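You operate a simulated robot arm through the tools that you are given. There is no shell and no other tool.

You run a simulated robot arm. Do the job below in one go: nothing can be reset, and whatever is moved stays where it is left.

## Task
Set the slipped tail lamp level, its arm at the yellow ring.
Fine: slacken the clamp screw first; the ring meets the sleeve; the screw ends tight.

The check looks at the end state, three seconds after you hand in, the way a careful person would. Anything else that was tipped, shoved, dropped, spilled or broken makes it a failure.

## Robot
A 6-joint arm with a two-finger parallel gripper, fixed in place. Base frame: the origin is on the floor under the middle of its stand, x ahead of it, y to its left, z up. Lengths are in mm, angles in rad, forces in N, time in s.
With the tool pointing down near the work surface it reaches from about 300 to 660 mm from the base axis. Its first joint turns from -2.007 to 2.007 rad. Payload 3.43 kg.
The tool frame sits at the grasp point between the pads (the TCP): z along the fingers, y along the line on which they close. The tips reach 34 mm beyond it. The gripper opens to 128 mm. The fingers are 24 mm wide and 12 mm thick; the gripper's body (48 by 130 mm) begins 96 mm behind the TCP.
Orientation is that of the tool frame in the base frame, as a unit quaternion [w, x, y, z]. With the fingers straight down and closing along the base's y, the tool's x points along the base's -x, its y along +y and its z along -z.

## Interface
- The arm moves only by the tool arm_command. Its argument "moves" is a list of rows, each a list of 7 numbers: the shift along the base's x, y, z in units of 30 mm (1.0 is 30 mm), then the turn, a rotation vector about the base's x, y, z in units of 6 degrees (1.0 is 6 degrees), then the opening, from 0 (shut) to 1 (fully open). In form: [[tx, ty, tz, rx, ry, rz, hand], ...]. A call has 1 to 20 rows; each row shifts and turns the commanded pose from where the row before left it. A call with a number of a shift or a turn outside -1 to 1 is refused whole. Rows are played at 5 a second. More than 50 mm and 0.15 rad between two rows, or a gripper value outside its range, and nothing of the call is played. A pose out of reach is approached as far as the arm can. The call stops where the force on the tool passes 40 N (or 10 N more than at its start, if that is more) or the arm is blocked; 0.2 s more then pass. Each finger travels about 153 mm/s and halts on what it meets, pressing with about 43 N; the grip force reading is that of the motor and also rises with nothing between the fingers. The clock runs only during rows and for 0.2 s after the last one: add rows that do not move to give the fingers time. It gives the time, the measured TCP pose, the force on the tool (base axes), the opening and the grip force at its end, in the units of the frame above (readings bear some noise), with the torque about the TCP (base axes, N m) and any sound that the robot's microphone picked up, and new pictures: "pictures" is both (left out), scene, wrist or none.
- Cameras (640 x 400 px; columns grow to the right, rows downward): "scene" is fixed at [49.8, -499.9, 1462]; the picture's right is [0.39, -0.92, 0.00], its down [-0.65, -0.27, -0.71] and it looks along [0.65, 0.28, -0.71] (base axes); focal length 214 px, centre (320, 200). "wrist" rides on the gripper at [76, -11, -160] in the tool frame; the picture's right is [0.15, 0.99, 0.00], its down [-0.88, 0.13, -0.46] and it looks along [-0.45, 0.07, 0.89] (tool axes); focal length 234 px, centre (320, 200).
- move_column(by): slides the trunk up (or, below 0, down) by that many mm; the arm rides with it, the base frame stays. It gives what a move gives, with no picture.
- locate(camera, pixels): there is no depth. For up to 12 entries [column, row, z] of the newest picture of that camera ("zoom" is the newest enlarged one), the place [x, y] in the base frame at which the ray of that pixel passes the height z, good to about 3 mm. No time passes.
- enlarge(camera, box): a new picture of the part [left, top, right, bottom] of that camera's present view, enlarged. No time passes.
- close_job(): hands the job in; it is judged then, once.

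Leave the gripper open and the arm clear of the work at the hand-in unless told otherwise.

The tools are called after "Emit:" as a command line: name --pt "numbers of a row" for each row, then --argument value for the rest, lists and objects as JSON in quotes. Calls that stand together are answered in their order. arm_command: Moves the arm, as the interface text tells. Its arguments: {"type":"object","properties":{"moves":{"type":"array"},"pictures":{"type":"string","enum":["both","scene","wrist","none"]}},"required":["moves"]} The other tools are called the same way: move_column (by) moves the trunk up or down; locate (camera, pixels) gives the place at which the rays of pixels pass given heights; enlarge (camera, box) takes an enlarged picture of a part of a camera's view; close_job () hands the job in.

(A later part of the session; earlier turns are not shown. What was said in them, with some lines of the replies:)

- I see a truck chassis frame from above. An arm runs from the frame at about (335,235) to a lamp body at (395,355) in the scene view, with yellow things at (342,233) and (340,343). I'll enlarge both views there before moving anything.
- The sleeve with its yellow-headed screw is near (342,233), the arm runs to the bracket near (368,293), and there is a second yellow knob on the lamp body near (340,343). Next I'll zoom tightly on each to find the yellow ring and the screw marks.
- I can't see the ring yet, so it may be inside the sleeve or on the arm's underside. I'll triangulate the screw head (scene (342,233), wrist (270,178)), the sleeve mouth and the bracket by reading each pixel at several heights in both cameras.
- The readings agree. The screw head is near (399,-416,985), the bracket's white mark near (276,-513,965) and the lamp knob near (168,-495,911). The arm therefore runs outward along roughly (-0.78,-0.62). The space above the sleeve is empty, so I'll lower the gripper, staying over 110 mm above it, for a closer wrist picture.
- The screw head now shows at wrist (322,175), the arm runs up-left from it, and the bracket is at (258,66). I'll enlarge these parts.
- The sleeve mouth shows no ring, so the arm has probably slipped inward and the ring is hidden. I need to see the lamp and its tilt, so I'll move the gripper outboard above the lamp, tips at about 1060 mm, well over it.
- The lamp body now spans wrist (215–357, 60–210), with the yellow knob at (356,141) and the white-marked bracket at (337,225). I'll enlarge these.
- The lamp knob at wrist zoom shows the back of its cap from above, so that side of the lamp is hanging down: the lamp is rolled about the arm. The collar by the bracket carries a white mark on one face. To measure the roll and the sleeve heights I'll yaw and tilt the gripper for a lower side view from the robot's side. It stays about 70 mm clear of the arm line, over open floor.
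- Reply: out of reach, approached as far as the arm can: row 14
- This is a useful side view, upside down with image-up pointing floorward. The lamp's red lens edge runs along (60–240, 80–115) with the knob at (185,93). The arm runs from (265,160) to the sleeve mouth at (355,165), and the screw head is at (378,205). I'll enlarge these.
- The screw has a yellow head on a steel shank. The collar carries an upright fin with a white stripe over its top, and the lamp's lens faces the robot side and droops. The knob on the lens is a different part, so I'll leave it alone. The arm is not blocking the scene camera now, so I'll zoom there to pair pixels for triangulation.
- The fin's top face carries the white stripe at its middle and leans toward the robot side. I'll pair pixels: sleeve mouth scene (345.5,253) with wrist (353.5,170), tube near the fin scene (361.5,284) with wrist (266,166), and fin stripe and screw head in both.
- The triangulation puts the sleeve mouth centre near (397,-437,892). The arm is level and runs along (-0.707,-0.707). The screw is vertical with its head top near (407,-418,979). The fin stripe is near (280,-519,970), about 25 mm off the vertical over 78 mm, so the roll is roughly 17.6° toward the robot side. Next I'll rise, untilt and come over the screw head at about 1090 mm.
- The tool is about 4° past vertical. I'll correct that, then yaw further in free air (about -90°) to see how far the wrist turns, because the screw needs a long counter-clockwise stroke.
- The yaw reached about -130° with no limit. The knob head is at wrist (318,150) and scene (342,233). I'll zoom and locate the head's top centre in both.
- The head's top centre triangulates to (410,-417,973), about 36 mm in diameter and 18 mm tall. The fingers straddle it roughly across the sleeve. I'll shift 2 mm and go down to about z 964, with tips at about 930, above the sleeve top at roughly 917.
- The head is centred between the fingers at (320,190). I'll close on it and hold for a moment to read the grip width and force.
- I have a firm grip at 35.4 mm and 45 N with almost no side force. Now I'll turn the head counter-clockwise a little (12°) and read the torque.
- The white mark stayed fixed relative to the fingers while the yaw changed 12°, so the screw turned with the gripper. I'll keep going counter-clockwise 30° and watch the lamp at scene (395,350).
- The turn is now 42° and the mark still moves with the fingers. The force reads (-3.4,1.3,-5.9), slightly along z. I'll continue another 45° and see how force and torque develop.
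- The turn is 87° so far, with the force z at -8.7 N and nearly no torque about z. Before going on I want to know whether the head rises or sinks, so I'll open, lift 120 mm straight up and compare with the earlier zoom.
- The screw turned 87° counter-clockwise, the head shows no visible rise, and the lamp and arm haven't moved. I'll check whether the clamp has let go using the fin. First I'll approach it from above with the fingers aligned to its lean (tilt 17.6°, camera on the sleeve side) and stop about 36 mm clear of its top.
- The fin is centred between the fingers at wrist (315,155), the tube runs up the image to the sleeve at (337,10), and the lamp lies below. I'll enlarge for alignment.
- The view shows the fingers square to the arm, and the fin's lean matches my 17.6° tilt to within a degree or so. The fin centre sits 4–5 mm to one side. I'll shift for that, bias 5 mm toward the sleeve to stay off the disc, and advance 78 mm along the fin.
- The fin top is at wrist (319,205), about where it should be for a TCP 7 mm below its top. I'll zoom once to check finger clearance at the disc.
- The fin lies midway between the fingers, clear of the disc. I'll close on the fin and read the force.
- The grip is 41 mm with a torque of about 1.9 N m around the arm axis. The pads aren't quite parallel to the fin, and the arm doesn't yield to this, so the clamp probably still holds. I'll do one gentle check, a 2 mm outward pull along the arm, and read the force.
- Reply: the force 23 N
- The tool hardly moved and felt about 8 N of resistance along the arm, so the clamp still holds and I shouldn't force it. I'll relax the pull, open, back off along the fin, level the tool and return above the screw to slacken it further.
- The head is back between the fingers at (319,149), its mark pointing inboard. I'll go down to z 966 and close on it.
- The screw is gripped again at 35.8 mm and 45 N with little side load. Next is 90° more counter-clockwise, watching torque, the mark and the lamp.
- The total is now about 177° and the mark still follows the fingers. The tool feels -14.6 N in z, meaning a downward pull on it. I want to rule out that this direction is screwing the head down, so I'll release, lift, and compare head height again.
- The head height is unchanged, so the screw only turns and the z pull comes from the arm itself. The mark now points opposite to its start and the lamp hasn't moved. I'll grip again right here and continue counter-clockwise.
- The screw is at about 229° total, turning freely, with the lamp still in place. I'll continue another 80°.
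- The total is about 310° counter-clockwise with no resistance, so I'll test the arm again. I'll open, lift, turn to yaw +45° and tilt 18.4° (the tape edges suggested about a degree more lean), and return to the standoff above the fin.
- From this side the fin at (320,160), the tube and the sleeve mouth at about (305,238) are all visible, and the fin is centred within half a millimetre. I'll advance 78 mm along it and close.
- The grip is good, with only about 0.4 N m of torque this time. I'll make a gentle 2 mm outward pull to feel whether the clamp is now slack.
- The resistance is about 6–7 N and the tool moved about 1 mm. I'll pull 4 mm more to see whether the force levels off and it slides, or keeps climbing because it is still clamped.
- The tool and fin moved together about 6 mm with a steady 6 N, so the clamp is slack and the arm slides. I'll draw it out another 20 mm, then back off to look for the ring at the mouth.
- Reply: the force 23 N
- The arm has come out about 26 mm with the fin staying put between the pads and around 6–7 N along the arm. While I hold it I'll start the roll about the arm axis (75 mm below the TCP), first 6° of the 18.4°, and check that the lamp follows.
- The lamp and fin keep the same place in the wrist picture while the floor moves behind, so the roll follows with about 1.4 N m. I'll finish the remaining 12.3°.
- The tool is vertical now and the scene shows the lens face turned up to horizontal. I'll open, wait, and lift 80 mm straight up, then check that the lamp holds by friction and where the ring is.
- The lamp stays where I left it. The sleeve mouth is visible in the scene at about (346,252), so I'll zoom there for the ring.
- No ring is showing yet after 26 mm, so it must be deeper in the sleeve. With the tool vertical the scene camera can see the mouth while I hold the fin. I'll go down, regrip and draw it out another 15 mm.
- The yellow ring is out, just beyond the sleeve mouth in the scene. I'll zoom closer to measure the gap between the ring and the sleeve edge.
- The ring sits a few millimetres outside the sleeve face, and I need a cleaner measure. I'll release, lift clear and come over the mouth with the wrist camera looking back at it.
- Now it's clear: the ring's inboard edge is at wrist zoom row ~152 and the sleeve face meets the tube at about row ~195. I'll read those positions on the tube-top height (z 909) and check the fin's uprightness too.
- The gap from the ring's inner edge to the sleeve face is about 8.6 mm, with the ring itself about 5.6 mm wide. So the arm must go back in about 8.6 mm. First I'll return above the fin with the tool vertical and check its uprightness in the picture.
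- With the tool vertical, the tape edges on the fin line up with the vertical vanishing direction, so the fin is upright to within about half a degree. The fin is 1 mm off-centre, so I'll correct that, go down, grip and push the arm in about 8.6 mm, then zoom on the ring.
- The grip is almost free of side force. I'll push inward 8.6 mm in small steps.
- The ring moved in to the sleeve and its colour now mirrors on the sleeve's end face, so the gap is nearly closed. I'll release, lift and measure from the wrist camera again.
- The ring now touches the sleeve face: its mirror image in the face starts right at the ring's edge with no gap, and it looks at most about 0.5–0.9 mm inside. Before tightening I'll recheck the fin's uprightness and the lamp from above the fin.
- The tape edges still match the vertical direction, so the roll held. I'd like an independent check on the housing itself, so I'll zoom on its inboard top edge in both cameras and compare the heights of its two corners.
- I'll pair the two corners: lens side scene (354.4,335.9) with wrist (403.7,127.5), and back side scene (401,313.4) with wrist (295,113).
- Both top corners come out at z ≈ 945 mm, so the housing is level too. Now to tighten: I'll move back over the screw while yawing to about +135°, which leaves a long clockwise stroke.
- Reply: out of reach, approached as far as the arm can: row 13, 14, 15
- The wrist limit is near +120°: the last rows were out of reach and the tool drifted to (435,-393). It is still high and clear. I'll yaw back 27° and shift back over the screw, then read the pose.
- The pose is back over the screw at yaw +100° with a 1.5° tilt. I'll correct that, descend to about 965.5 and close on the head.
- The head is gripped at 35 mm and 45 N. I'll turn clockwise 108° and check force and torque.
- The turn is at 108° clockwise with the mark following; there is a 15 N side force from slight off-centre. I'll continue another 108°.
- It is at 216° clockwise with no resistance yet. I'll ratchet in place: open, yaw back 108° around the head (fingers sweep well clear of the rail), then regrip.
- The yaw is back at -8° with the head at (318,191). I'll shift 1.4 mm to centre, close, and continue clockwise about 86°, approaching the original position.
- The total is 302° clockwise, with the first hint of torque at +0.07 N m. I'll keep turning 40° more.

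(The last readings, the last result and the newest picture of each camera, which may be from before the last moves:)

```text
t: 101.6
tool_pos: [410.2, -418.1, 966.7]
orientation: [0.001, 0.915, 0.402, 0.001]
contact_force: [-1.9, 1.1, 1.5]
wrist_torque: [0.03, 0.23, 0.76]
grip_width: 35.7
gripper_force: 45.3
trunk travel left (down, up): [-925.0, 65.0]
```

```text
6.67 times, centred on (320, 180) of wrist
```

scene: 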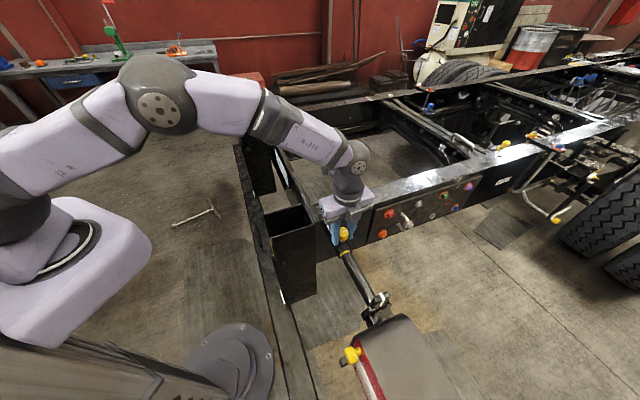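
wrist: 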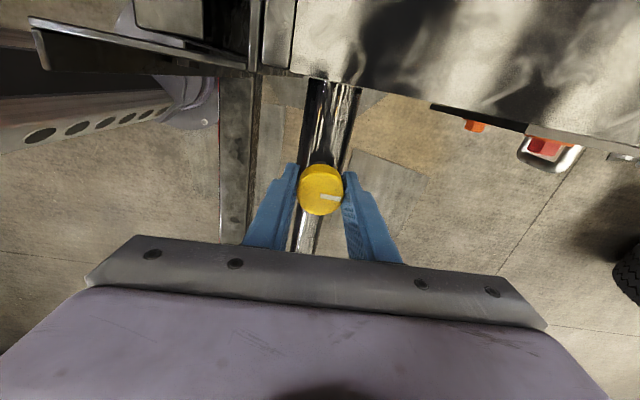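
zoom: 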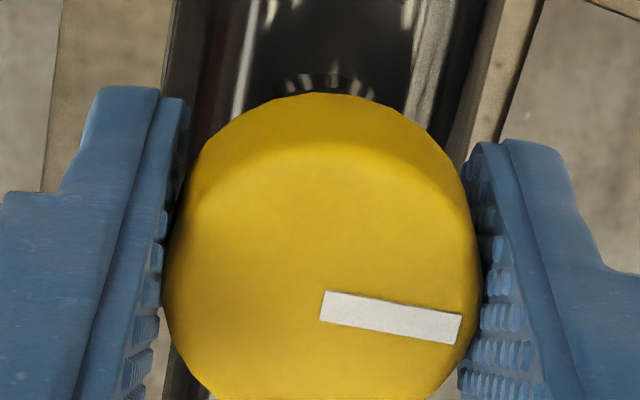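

Torque about z rose to +0.76 N m and the head stopped while the fingers slipped about 35° around it. Its mark is back at its original direction (zoom (320,300)→(460,330), as at the start), so the screw has seated. I'll give it one more nip: ratchet back 30°, regrip and twist clockwise again.

Emit:
arm_command --pt "0 0 0 0 0 0 0.5" --pt "0 0 0 0 0 0 0.5" --pt "0 0 0 0 0 1 0.5" --pt "0 0 0 0 0 1 0.5" --pt "0 0 0 0 0 1 0.5" --pt "0 0 0 0 0 1 0.5" --pt "0 0 0 0 0 1 0.5" --pt "0 0 0 0 0 0 0.5" --pt "0 0 0 0 0 0 0.25" --pt "0 0 0 0 0 0 0" --pt "0 0 0 0 0 0 0" --pt "0 0 0 0 0 -0.6 0" --pt "0 0 0 0 0 -0.6 0" --pt "0 0 0 0 0 -0.6 0" --pictures "wrist"

Emit:
enlarge --camera "wrist" --box '[272, 150, 368, 210]'

```text
t: 104.6
tool_pos: [409.7, -417.7, 965.5]
orientation: [0.001, 0.836, 0.549, 0.001]
contact_force: [6.9, 0.9, 7.9]
wrist_torque: [-0.03, 0.48, 0.58]
grip_width: 35.3
gripper_force: 45.3
trunk travel left (down, up): [-925.0, 65.0]
```

wrist: 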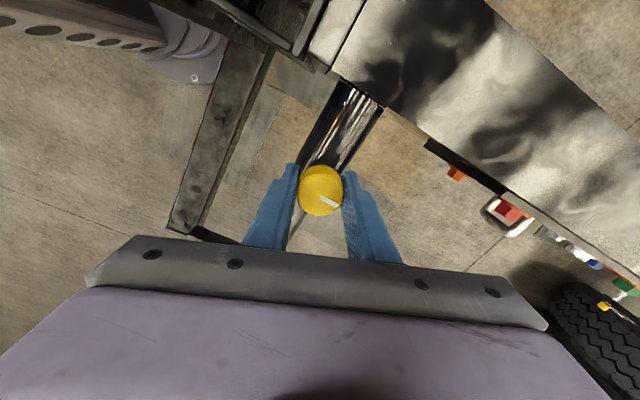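

```text
6.67 times, centred on (320, 180) of wrist
```

zoom: 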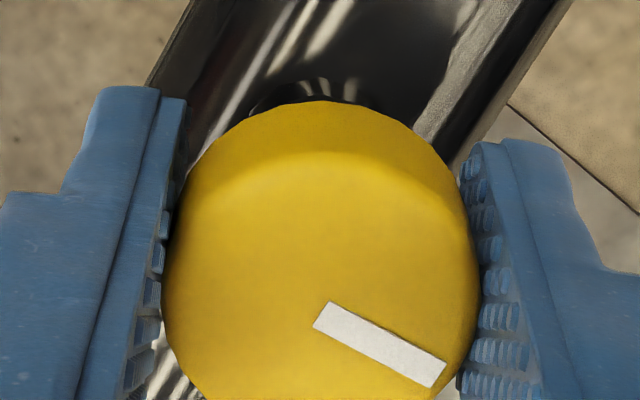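

The torque climbs to 0.58 N m after only 11° of twist, so the head no longer turns; the screw is tight. I'll open, lift clear, and verify the ring, the fin and the lamp.

Emit:
arm_command --pt "0 0 0 0 0 0 0.6" --pt "0 0 0 0 0 0 0.6" --pt "0 0 0.81 0 0 0 0.6" --pt "0 0 0.81 0 0 0 0.6" --pt "0 0 0.81 0 0 0 0.6" --pt "0 0 0.81 0 0 0 0.6" --pt "0 0 0.81 0 0 0 0.6" --pt "0 0 0 0 0 0 0.6" --pictures "both"

Emit:
enlarge --camera "scene" --box '[338, 242, 370, 262]'

Emit:
enlarge --camera "scene" --box '[318, 215, 366, 245]'

Emit:
enlarge --camera "scene" --box '[330, 280, 458, 400]'

```text
t: 106.4
tool_pos: [410.6, -416.9, 1086.5]
orientation: [0.0, 0.835, 0.55, 0.001]
contact_force: [0.0, -0.6, -0.3]
wrist_torque: [0.01, -0.01, 0.0]
grip_width: 76.6
gripper_force: 0.1
trunk travel left (down, up): [-925.0, 65.0]
```

scene: 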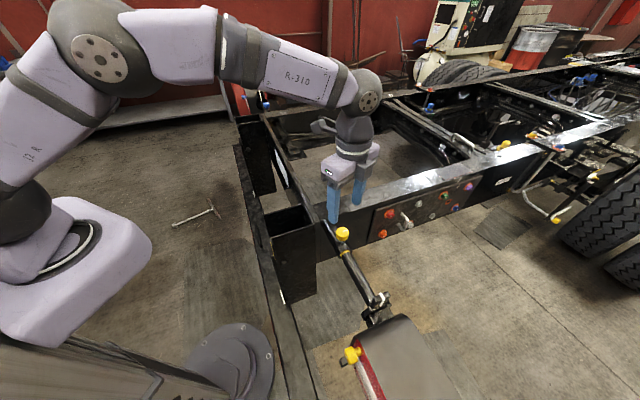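
wrist: 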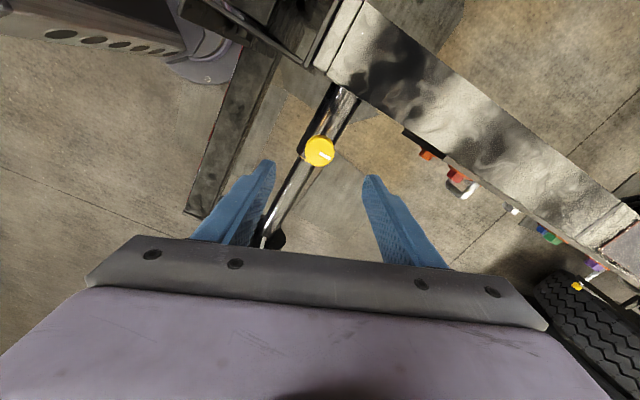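

```text
16.00 times, centred on (354, 252) of scene
```

zoom: 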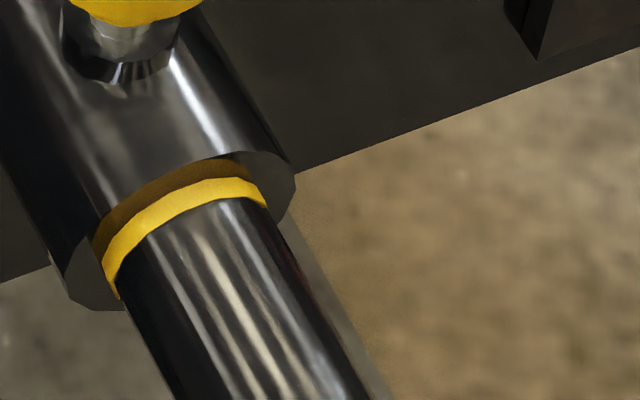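

```text
13.33 times, centred on (342, 230) of scene
```

zoom: 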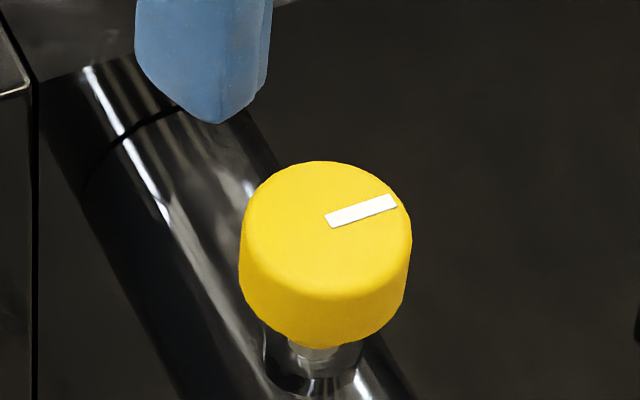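

```text
3.33 times, centred on (394, 340) of scene
```

zoom: 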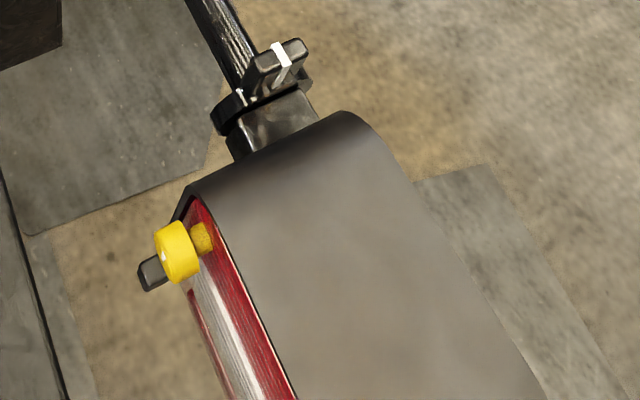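

The white mark is exactly back at its starting direction, the ring still meets the sleeve face, and the lamp and fin haven't shifted. I'll retreat up and back toward the start pose with the gripper open.

Emit:
arm_command --pt "0 0 0.9 0 0 0 0.6" --pt "0 0 0.9 0 0 0 0.6" --pt "-0.5 0.35 0.7 0 0 0.8 0.8" --pt "-0.5 0.35 0.7 0 0 0.8 1" --pt "-0.5 0.35 0.7 0 0 0.8 1" --pt "-0.5 0.35 0.7 0 0 0.8 1" --pt "-0.5 0.35 0.7 0 0 0.8 1" --pt "-0.5 0.35 0.5 0 0 0.8 1" --pt "-0.5 0.35 0.3 0 0 0.8 1" --pt "-0.5 0.35 0.2 0 0 0.8 1" --pt "0 0 0 0 0 0 1" --pictures "both"

Emit:
enlarge --camera "scene" --box '[300, 215, 460, 400]'

Emit:
enlarge --camera "scene" --box '[330, 236, 394, 300]'

```text
t: 108.8
tool_pos: [289.0, -334.4, 1275.9]
orientation: [-0.001, 0.608, 0.794, 0.0]
contact_force: [0.1, -0.8, -0.2]
wrist_torque: [0.0, 0.02, 0.01]
grip_width: 127.9
gripper_force: 0.0
trunk travel left (down, up): [-925.0, 65.0]
```

scene: 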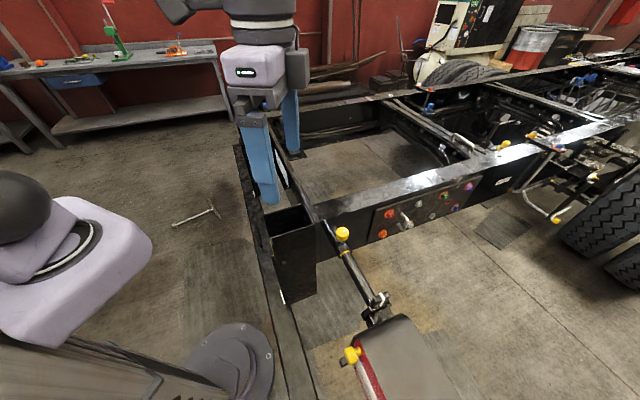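
wrist: 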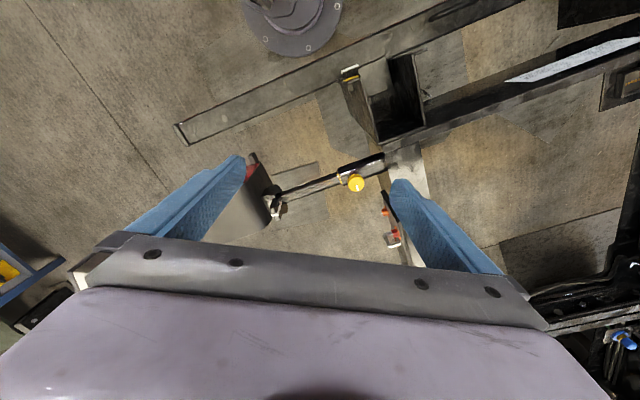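

```text
2.16 times, centred on (380, 308) of scene
```

zoom: 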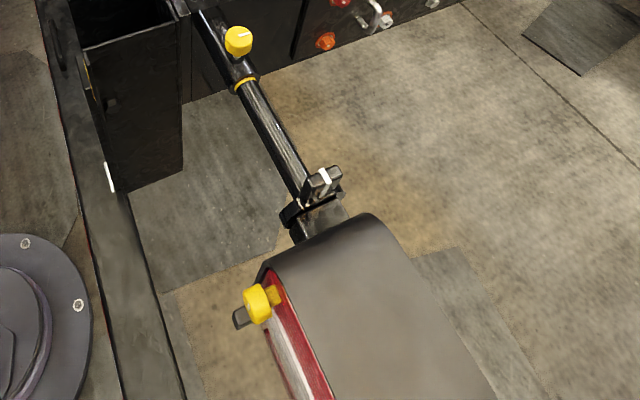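

```text
6.25 times, centred on (362, 268) of scene
```

zoom: 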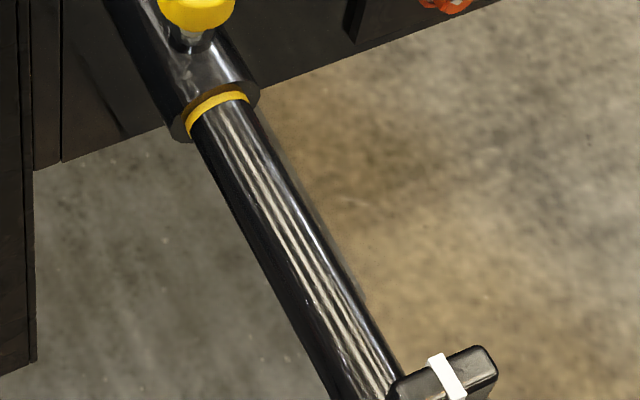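

The gripper is open and clear at (289,-334,1276). The ring sits against the sleeve mouth, the lamp is level with its fin upright, the screw is tight, and nothing else has moved. I'm handing the job in.

Emit:
close_job

```text
The job is handed in.
```

The tail lamp is level, its arm is set at the yellow ring, and the clamp screw is tight again. I've handed the job in, but no result has come back yet.

- **Screw:** I turned it about 310° counter-clockwise to free the arm. It is now back at its original mark and seated: it resisted with about 0.76 N m and would not turn further.
- **Ring:** The arm had slipped inward, so I drew it out until the ring showed, then pushed it back until the ring met the sleeve face. It looks flush, at most about 1 mm inside.
- **Level:** I rolled the lamp about 18° to bring it upright. The fin reads vertical to within about half a degree. The housing's two top corners measured the same height, about 945 mm, which puts the level within roughly 1°.
- **Before it was slack:** At about 87° of slackening I tested the arm with a gentle 2 mm pull. It still held at about 8 N, so I stopped and slackened further before moving it.

I didn't touch the second yellow knob, on the lamp's lens. The pictures show nothing else moved, and the gripper is open and clear of the work.
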